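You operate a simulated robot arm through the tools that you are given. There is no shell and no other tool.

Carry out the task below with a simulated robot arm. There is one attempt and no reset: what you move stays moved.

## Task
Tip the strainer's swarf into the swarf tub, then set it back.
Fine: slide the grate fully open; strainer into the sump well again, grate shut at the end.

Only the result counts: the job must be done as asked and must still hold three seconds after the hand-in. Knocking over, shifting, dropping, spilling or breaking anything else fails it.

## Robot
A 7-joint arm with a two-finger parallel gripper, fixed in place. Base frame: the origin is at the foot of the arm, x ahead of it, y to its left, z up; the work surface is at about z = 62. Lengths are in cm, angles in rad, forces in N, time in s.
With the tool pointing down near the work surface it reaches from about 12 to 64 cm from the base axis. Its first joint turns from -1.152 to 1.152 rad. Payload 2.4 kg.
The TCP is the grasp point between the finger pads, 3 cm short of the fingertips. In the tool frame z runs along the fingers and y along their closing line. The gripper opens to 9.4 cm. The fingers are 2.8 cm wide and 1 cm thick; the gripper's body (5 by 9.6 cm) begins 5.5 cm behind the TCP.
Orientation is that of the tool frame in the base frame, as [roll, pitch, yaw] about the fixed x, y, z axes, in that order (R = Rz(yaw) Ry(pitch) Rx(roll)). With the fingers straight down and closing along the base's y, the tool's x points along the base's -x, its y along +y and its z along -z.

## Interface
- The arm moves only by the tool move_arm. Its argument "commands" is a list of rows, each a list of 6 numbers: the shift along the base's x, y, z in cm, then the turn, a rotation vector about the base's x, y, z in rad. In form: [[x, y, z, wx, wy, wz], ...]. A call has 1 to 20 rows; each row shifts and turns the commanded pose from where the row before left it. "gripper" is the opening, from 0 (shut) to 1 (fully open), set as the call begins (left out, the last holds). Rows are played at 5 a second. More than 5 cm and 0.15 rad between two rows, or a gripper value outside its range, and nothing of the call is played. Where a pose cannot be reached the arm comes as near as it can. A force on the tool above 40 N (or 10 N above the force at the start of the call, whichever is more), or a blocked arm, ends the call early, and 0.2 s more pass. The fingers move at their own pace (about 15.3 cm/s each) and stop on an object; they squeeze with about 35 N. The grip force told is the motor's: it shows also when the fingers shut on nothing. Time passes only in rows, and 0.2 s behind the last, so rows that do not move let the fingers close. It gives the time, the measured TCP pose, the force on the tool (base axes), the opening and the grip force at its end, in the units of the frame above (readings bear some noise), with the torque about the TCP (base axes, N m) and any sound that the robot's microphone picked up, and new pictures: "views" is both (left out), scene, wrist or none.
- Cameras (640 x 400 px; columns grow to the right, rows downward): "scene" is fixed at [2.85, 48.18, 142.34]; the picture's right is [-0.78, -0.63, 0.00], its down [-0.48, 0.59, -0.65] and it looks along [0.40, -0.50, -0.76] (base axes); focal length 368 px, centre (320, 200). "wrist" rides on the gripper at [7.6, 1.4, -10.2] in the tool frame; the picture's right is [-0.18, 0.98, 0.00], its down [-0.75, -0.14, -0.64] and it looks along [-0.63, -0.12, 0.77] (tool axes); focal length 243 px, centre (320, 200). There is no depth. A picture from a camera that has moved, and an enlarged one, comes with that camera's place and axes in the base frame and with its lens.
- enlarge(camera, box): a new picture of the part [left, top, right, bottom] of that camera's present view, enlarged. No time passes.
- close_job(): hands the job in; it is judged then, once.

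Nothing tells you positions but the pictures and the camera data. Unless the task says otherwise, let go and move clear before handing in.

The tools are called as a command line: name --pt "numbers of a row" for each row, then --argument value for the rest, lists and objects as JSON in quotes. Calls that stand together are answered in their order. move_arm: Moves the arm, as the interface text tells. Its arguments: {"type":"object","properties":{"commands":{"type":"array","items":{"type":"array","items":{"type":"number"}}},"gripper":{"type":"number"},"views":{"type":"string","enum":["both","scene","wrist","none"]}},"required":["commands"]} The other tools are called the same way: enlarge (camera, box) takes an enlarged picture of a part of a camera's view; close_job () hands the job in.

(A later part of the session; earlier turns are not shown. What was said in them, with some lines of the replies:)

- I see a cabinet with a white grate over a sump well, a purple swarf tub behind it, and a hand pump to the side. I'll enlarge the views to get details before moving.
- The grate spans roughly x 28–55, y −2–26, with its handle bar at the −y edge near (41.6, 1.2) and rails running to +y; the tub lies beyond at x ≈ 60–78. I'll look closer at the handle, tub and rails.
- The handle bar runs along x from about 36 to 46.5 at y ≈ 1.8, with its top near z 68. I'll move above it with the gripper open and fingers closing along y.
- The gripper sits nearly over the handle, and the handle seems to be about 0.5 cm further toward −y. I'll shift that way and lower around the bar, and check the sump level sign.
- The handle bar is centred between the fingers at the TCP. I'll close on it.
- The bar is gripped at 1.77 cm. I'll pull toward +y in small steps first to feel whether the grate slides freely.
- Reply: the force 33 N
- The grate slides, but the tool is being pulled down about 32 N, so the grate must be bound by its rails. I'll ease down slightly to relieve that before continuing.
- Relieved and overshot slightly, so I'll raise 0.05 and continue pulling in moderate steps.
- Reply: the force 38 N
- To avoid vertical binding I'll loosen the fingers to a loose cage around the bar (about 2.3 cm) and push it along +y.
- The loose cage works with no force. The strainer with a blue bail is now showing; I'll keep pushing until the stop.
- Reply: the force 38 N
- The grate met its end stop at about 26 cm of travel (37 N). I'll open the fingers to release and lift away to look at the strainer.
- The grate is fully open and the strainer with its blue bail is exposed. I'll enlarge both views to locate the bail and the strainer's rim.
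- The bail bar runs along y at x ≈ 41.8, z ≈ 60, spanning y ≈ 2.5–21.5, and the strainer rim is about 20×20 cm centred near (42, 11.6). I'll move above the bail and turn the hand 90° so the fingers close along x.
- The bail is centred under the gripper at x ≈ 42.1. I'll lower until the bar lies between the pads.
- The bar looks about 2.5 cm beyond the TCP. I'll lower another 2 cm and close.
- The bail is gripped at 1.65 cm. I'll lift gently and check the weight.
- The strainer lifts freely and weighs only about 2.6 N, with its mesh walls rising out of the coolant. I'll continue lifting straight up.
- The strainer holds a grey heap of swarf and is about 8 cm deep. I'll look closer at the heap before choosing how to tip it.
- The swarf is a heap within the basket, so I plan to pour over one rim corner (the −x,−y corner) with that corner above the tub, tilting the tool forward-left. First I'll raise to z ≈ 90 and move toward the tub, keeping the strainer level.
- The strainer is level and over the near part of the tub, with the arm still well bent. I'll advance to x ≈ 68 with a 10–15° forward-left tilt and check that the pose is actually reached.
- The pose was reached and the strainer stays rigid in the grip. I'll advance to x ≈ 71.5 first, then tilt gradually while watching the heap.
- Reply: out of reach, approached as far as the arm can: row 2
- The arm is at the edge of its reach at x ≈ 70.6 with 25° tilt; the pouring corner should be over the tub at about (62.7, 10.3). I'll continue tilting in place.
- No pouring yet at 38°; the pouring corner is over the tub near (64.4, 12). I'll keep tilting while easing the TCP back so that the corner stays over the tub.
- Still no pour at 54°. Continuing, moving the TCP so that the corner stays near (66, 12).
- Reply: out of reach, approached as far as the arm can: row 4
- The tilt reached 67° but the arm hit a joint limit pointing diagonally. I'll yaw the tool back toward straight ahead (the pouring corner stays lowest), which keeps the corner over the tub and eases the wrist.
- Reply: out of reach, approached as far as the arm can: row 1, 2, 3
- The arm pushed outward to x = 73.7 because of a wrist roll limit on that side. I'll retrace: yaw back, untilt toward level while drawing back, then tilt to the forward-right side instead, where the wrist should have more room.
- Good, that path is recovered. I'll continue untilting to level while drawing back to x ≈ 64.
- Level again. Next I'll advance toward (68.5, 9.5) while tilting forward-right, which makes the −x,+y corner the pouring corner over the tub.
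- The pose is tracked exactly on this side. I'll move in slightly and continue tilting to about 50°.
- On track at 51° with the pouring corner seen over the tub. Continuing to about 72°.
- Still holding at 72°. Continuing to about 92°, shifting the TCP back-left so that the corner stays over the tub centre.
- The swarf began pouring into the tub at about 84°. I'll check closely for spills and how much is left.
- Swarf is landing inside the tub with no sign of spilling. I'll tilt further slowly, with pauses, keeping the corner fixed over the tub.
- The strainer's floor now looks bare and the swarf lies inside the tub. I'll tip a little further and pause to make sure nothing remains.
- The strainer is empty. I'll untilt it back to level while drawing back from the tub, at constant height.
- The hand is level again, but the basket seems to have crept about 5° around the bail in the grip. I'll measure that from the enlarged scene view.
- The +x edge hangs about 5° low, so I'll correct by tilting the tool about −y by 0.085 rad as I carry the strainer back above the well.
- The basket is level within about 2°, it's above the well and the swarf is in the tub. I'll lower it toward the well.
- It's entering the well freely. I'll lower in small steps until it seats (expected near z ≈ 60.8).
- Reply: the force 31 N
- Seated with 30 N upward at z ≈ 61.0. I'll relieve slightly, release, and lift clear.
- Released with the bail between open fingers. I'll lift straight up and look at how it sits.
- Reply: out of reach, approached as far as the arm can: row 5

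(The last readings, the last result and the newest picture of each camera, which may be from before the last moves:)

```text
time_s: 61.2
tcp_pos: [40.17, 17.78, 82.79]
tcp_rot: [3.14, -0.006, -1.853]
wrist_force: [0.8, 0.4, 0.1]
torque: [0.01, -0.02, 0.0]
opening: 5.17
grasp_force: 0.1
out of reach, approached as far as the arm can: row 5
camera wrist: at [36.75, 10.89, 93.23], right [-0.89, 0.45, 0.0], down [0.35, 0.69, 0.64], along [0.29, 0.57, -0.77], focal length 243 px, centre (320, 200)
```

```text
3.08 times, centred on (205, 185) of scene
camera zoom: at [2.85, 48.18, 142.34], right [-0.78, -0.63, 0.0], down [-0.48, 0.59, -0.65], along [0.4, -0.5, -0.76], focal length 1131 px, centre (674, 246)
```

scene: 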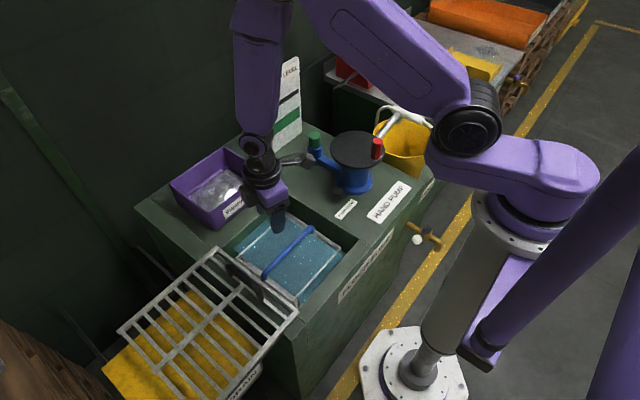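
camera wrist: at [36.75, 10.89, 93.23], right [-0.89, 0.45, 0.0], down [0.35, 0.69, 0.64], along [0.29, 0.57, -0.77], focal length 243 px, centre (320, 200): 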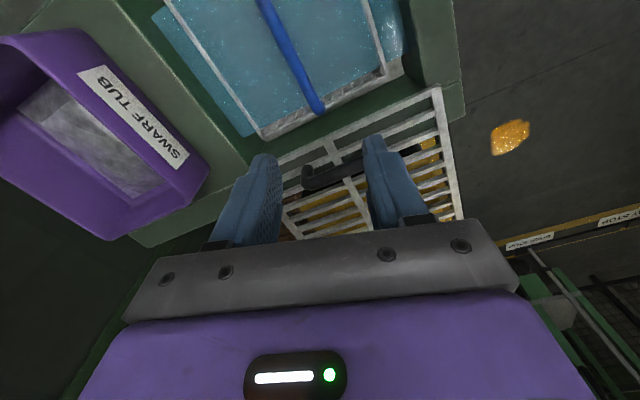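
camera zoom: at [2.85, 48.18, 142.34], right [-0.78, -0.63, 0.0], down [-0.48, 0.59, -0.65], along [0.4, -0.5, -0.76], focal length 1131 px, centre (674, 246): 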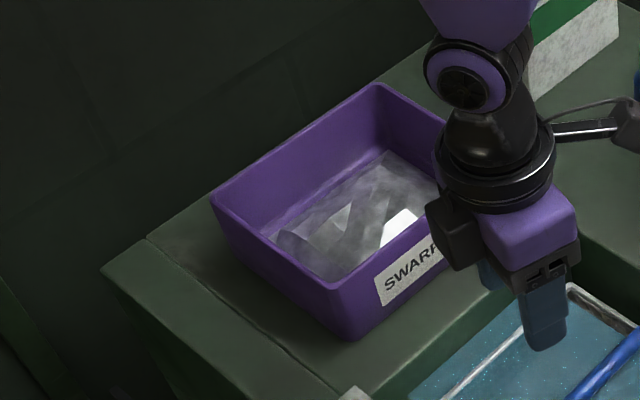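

The strainer's corners match their original image positions exactly. Now I'll turn the hand back and move above the grate handle at about (41.3, 27.4).

move_arm --pt "0.11 0.96 -0.2 0 0 -0.1288" --pt "0.11 0.96 -0.2 0 0 -0.1288" --pt "0.11 0.96 -0.2 0 0 -0.1288" --pt "0.11 0.96 -0.2 0 0 -0.1288" --pt "0.11 0.96 -0.2 0 0 -0.1288" --pt "0.11 0.96 -0.2 0 0 -0.1288" --pt "0.11 0.96 -0.2 0 0 -0.1288" --pt "0.11 0.96 -0.2 0 0 -0.1288" --pt "0.11 0.96 -0.2 0 0 -0.1288" --pt "0.11 0.96 -0.2 0 0 -0.1288" --pt "0 0 0 0 0 0" --gripper 0.7

```text
time_s: 63.6
tcp_pos: [41.34, 27.46, 80.82]
tcp_rot: [3.14, -0.004, 3.141]
wrist_force: [-0.2, 0.2, -0.3]
torque: [-0.02, 0.0, 0.01]
opening: 6.57
grasp_force: 0.1
camera wrist: at [33.71, 28.74, 91.14], right [0.18, 0.98, 0.0], down [0.76, -0.14, 0.64], along [0.63, -0.12, -0.77], focal length 243 px, centre (320, 200)
```

scene: 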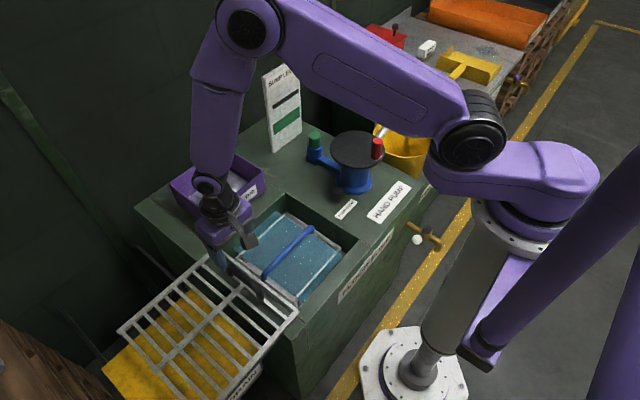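
wrist: 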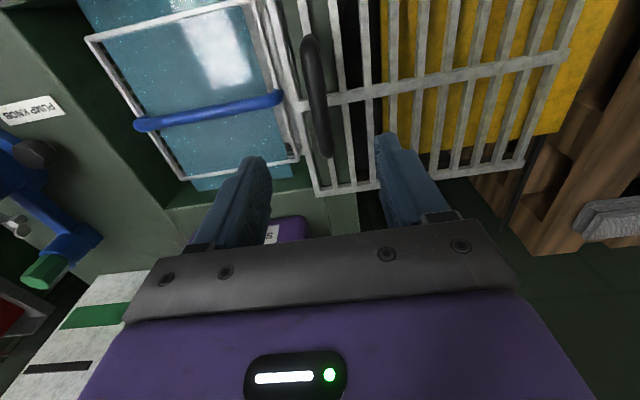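

The handle is centred below. I'll lower around it and form the loose cage again.

move_arm --pt "0 -0.2 -3.5 0 0 0" --pt "0 0 -3.5 0 0 0" --pt "0 0 -3 0 0 0" --pt "0 0 -1.6 0 0 0" --pt "0 0 -1 0 0 0" --pt "0 0 0 0 0 0"

move_arm --pt "0 0 0 0 0 0" --pt "0 0 0 0 0 0" --pt "0 0 0 0 0 0" --gripper 0.26

```text
time_s: 65.0
tcp_pos: [41.25, 27.22, 68.08]
tcp_rot: [3.14, -0.002, -3.14]
wrist_force: [0.1, -0.4, 0.7]
torque: [-0.01, 0.0, 0.02]
opening: 6.56
grasp_force: 0.1
camera wrist: at [33.69, 28.5, 78.46], right [0.18, 0.98, 0.0], down [0.76, -0.14, 0.64], along [0.63, -0.12, -0.77], focal length 243 px, centre (320, 200)
```

scene: 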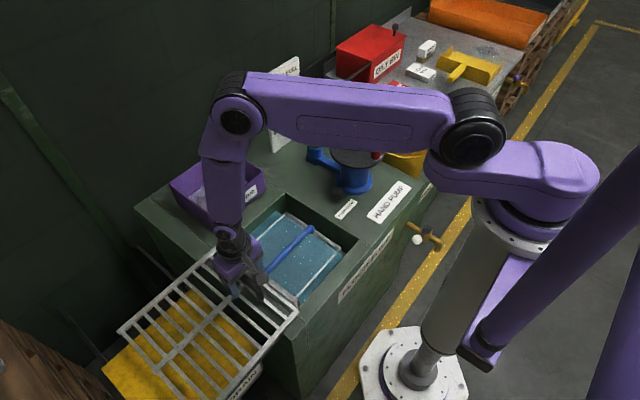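
wrist: 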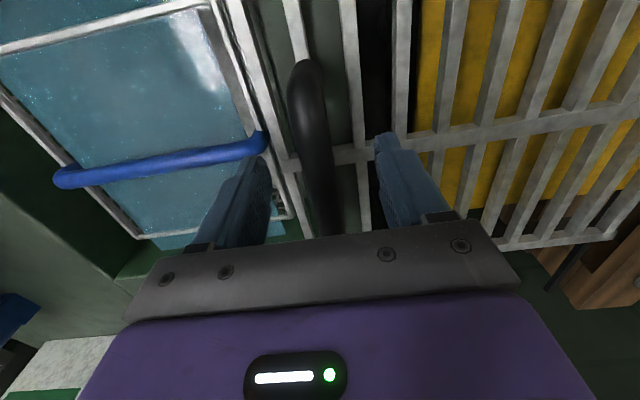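

```text
time_s: 65.8
tcp_pos: [41.33, 27.04, 68.07]
tcp_rot: [3.139, -0.004, -3.138]
wrist_force: [-0.3, 0.3, -0.7]
torque: [0.0, 0.01, 0.05]
opening: 2.44
grasp_force: 0.1
camera wrist: at [33.68, 28.5, 78.48], right [0.18, 0.98, 0.0], down [0.76, -0.14, 0.64], along [0.63, -0.12, -0.77], focal length 243 px, centre (320, 200)
```

scene: 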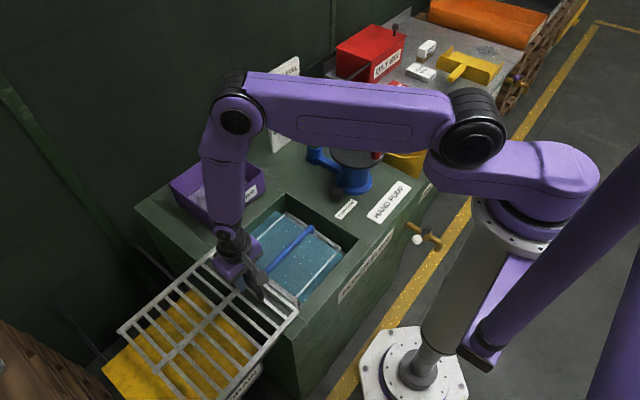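
wrist: 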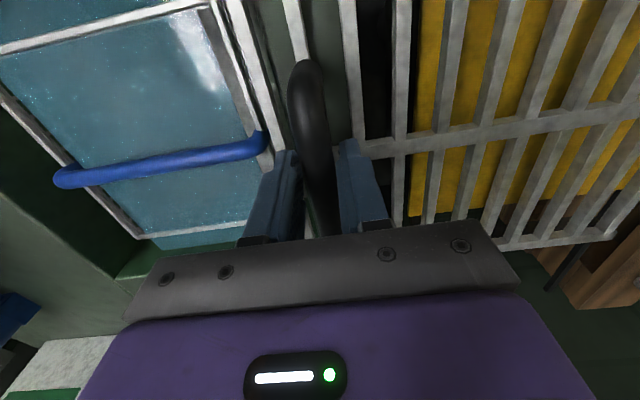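

The cage is set around the handle. I'll push the grate shut toward −y.

move_arm --pt "0 -0.8 0 0 0 0" --pt "0 -1.5 0 0 0 0" --pt "0 -1.5 0 0 0 0" --pt "0 -1.5 0 0 0 0" --pt "0 -1.5 0 0 0 0" --pt "0 -1.5 0 0 0 0" --pt "0 -1.5 0 0 0 0" --pt "0 -1.5 0 0 0 0"

```text
time_s: 67.6
tcp_pos: [41.32, 15.75, 68.22]
tcp_rot: [3.139, -0.004, -3.138]
wrist_force: [0.2, -0.5, -0.3]
torque: [-0.03, 0.04, 0.03]
opening: 2.45
grasp_force: 0.1
camera wrist: at [33.68, 17.12, 78.51], right [0.18, 0.98, 0.0], down [0.76, -0.14, 0.64], along [0.63, -0.12, -0.77], focal length 243 px, centre (320, 200)
```

scene: 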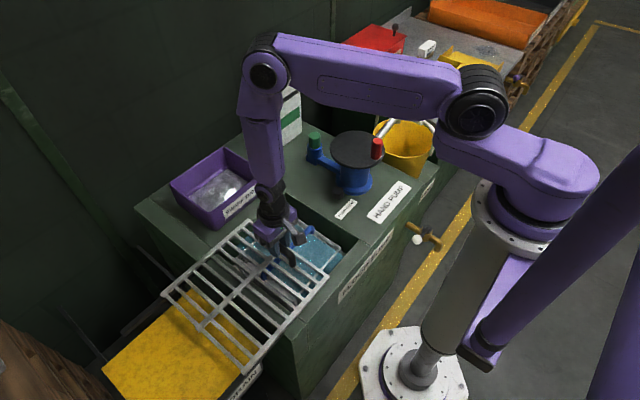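
wrist: 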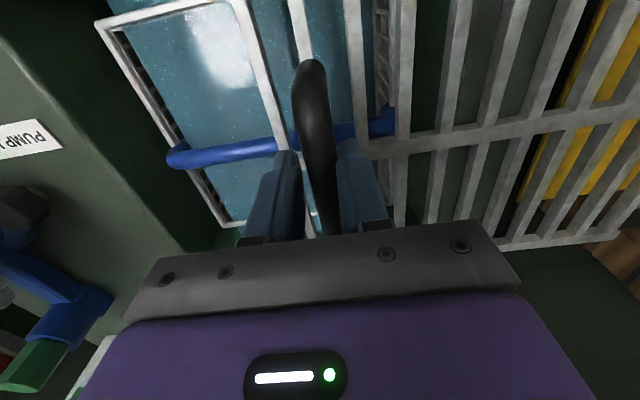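

move_arm --pt "0 -1.5 0 0 0 0" --pt "0 -1.5 0 0 0 0" --pt "0 -1.5 0 0 0 0" --pt "0 -1.5 0 0 0 0" --pt "0 -1.5 0 0 0 0" --pt "0 -1.5 0 0 0 0" --pt "0 -1.5 0 0 0 0" --pt "0 -1.2 0 0 0 0"

```text
time_s: 69.4
tcp_pos: [41.34, 4.06, 68.03]
tcp_rot: [3.14, -0.005, -3.138]
wrist_force: [0.0, 0.8, 0.0]
torque: [-0.02, 0.0, -0.01]
opening: 2.42
grasp_force: 0.0
camera wrist: at [33.7, 5.43, 78.49], right [0.18, 0.98, 0.0], down [0.76, -0.14, 0.64], along [0.63, -0.12, -0.77], focal length 243 px, centre (320, 200)
```

scene: 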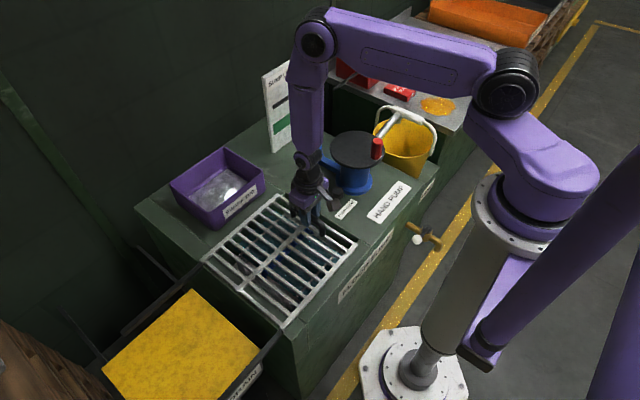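
wrist: 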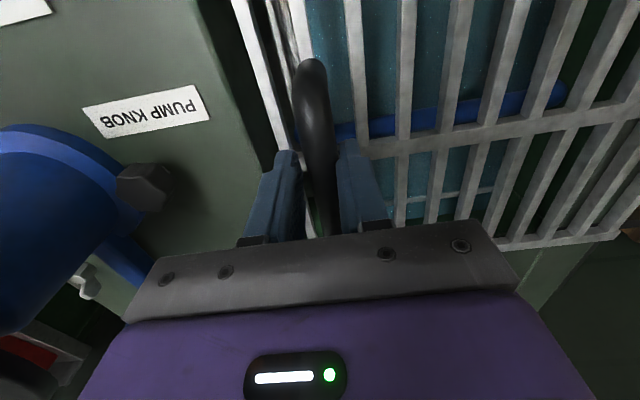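

Nearly shut; about 2.5–3 cm remain. I'll push slowly until the stop is felt.

move_arm --pt "0 -0.8 0 0 0 0" --pt "0 -0.8 0 0 0 0" --pt "0 -0.5 0 0 0 0" --pt "0 -0.4 0 0 0 0" --pt "0 -0.3 0 0 0 0" --pt "0 -0.2 0 0 0 0"

```text
time_s: 70.8
tcp_pos: [41.33, 1.06, 68.12]
tcp_rot: [3.14, -0.003, -3.138]
wrist_force: [-0.2, 2.0, 0.1]
torque: [-0.01, -0.04, 0.0]
opening: 2.5
grasp_force: 0.5
camera wrist: at [33.75, 2.47, 78.5], right [0.18, 0.98, 0.0], down [0.76, -0.14, 0.64], along [0.63, -0.12, -0.77], focal length 243 px, centre (320, 200)
```

scene: 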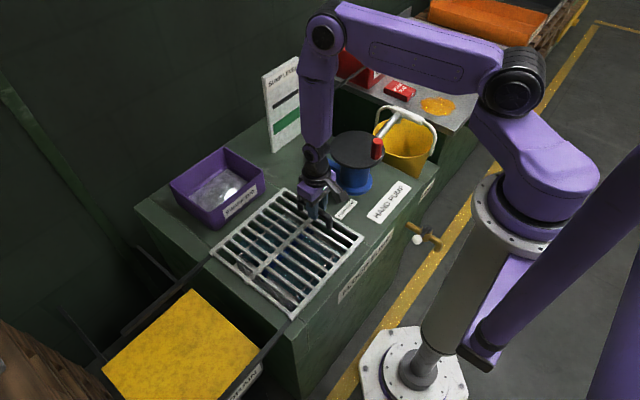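
wrist: 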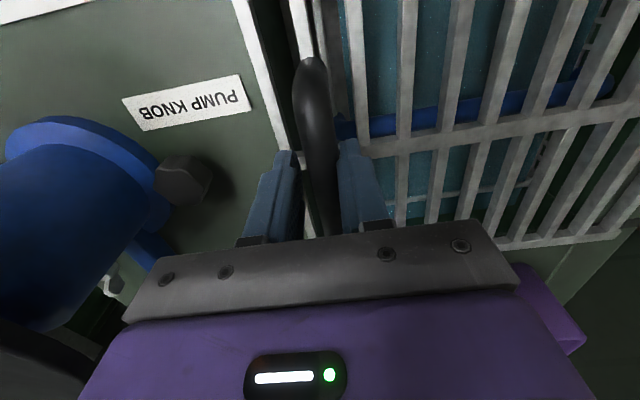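

A slight rise to 2 N suggests the stop is just reached. I'll push a little more to confirm.

move_arm --pt "0 -0.2 0 0 0 0" --pt "0 -0.2 0 0 0 0" --pt "0 -0.2 0 0 0 0" --pt "0 0 0 0 0 0" --views "none"

```text
time_s: 71.8
tcp_pos: [41.36, 0.63, 68.14]
tcp_rot: [3.14, -0.003, -3.138]
wrist_force: [-0.5, 4.6, 1.6]
torque: [0.04, 0.01, -0.09]
opening: 2.69
grasp_force: 2.3
```

move_arm --pt "0 -0.3 0 0 0 0" --pt "0 -0.3 0 0 0 0" --pt "0 -0.2 0 0 0 0" --pt "0 0 0 0 0 0"

enlarge --camera "scene" --box '[140, 120, 400, 340]'

```text
time_s: 72.8
tcp_pos: [41.4, -0.14, 68.15]
tcp_rot: [3.139, -0.004, -3.134]
wrist_force: [-3.7, 28.1, -2.9]
torque: [0.19, -0.17, -0.19]
opening: 3.99
grasp_force: 13.8
camera wrist: at [33.73, 1.21, 78.49], right [0.18, 0.98, 0.0], down [0.76, -0.14, 0.64], along [0.63, -0.11, -0.77], focal length 243 px, centre (320, 200)
```

scene: 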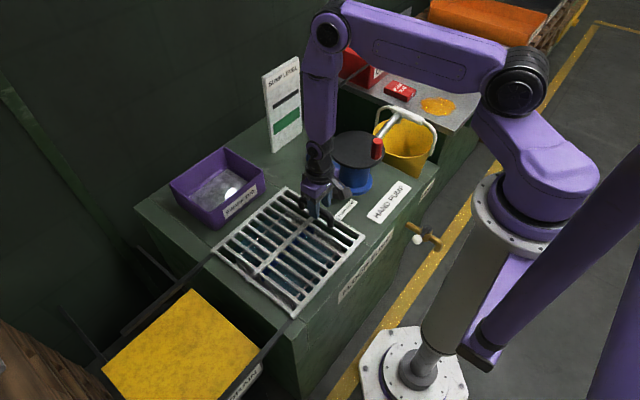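
wrist: 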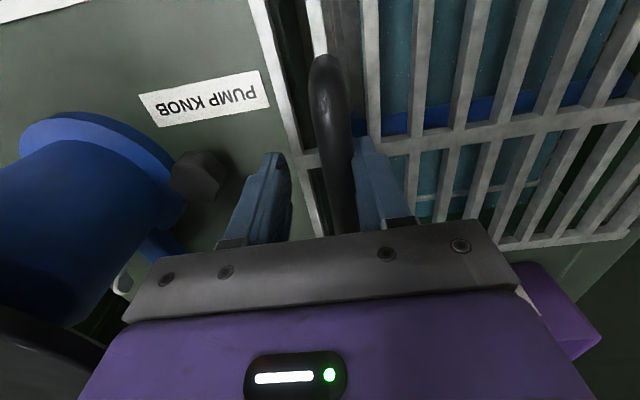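

```text
1.82 times, centred on (270, 230) of scene
camera zoom: at [2.85, 48.23, 142.33], right [-0.78, -0.63, 0.0], down [-0.48, 0.59, -0.65], along [0.4, -0.5, -0.76], focal length 668 px, centre (411, 146)
```

zoom: 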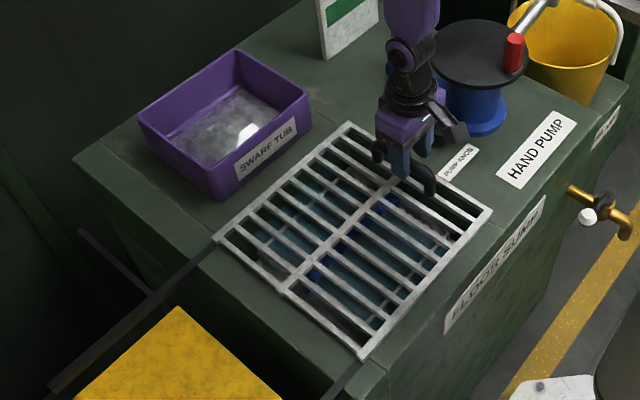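

The grate is at its closed stop (28 N, corners match the initial view). I'll open the fingers and lift straight up clear.

move_arm --pt "0 0.4 0 0 0 0" --pt "0 0.4 0 0 0 0" --pt "0 0.4 0 0 0 0" --pt "0 0 1 0 0 0" --pt "0 0 2.5 0 0 0" --pt "0 0 4 0 0 0" --pt "0 0 4 0 0 0" --pt "0 0 4 0 0 0" --pt "0 1 4 0 0 0" --pt "-1 2 4 0 0 0" --pt "-2 3 3 0 0 0" --pt "0 0 0 0 0 0" --gripper 0.7

```text
time_s: 75.4
tcp_pos: [38.32, 6.98, 94.85]
tcp_rot: [3.139, -0.005, -3.14]
wrist_force: [-0.8, 0.8, 0.4]
torque: [-0.03, 0.01, 0.03]
opening: 6.59
grasp_force: 0.0
camera wrist: at [30.73, 8.31, 105.07], right [0.18, 0.98, 0.0], down [0.76, -0.14, 0.64], along [0.63, -0.12, -0.77], focal length 243 px, centre (320, 200)
```

scene: 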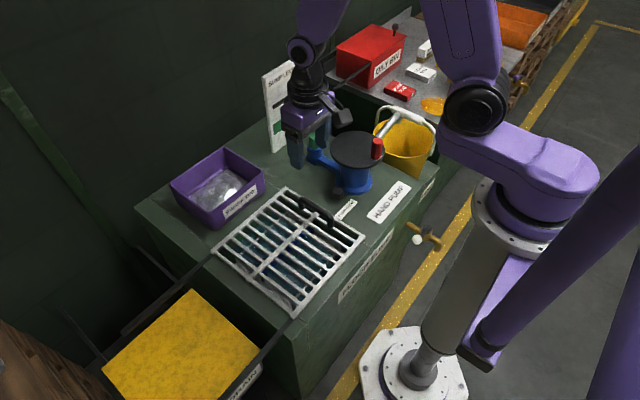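
wrist: 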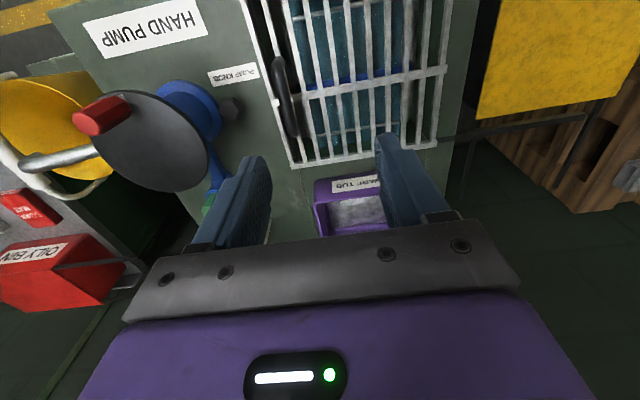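

enlarge --camera "scene" --box '[140, 120, 400, 340]'

enlarge --camera "wrist" --box '[180, 0, 480, 240]'

```text
1.82 times, centred on (270, 230) of scene
camera zoom: at [2.85, 48.18, 142.34], right [-0.78, -0.63, 0.0], down [-0.48, 0.59, -0.65], along [0.4, -0.5, -0.76], focal length 668 px, centre (411, 146)
```

zoom: 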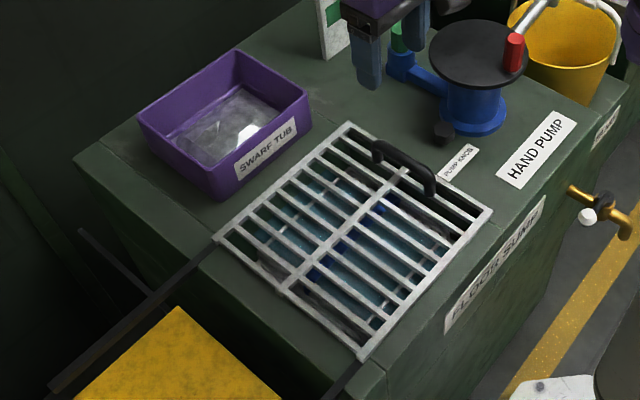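

```text
1.67 times, centred on (330, 120) of wrist
camera zoom: at [30.73, 8.31, 105.07], right [0.18, 0.98, 0.0], down [0.76, -0.14, 0.64], along [0.63, -0.12, -0.77], focal length 404 px, centre (303, 333)
```

zoom: 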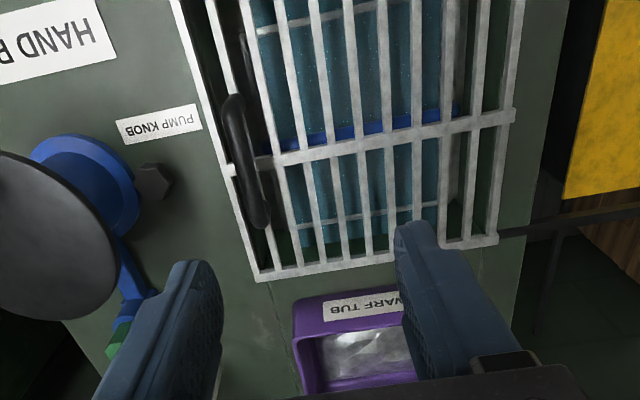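

The grate is shut at its original place, the strainer is seated below it, and the swarf is in the tub. The surfaces around look clean and the arm is clear, so I'm handing in the job.

close_job

```text
The job is handed in.
```

The strainer's swarf is in the swarf tub, the strainer is back in the sump well and the grate is shut. I've handed the job in, but the hand-in returned no verdict.

- **Grate opened:** I slid it toward the left until it hit its end stop, about 26 cm of travel.
- **Swarf:** I lifted the strainer by its blue bail and tipped it over one corner above the tub. The strainer's floor looked bare afterwards, and I saw no swarf outside the tub.
- **Strainer:** It crept about 5° in the grip while I was tipping, so I levelled it before lowering it into the well. Its corners match where they were at the start.
- **Grate shut:** I pushed it to its closed stop, and its corners match the opening view.

The gripper is open and clear of everything. I saw nothing else knocked or shifted.
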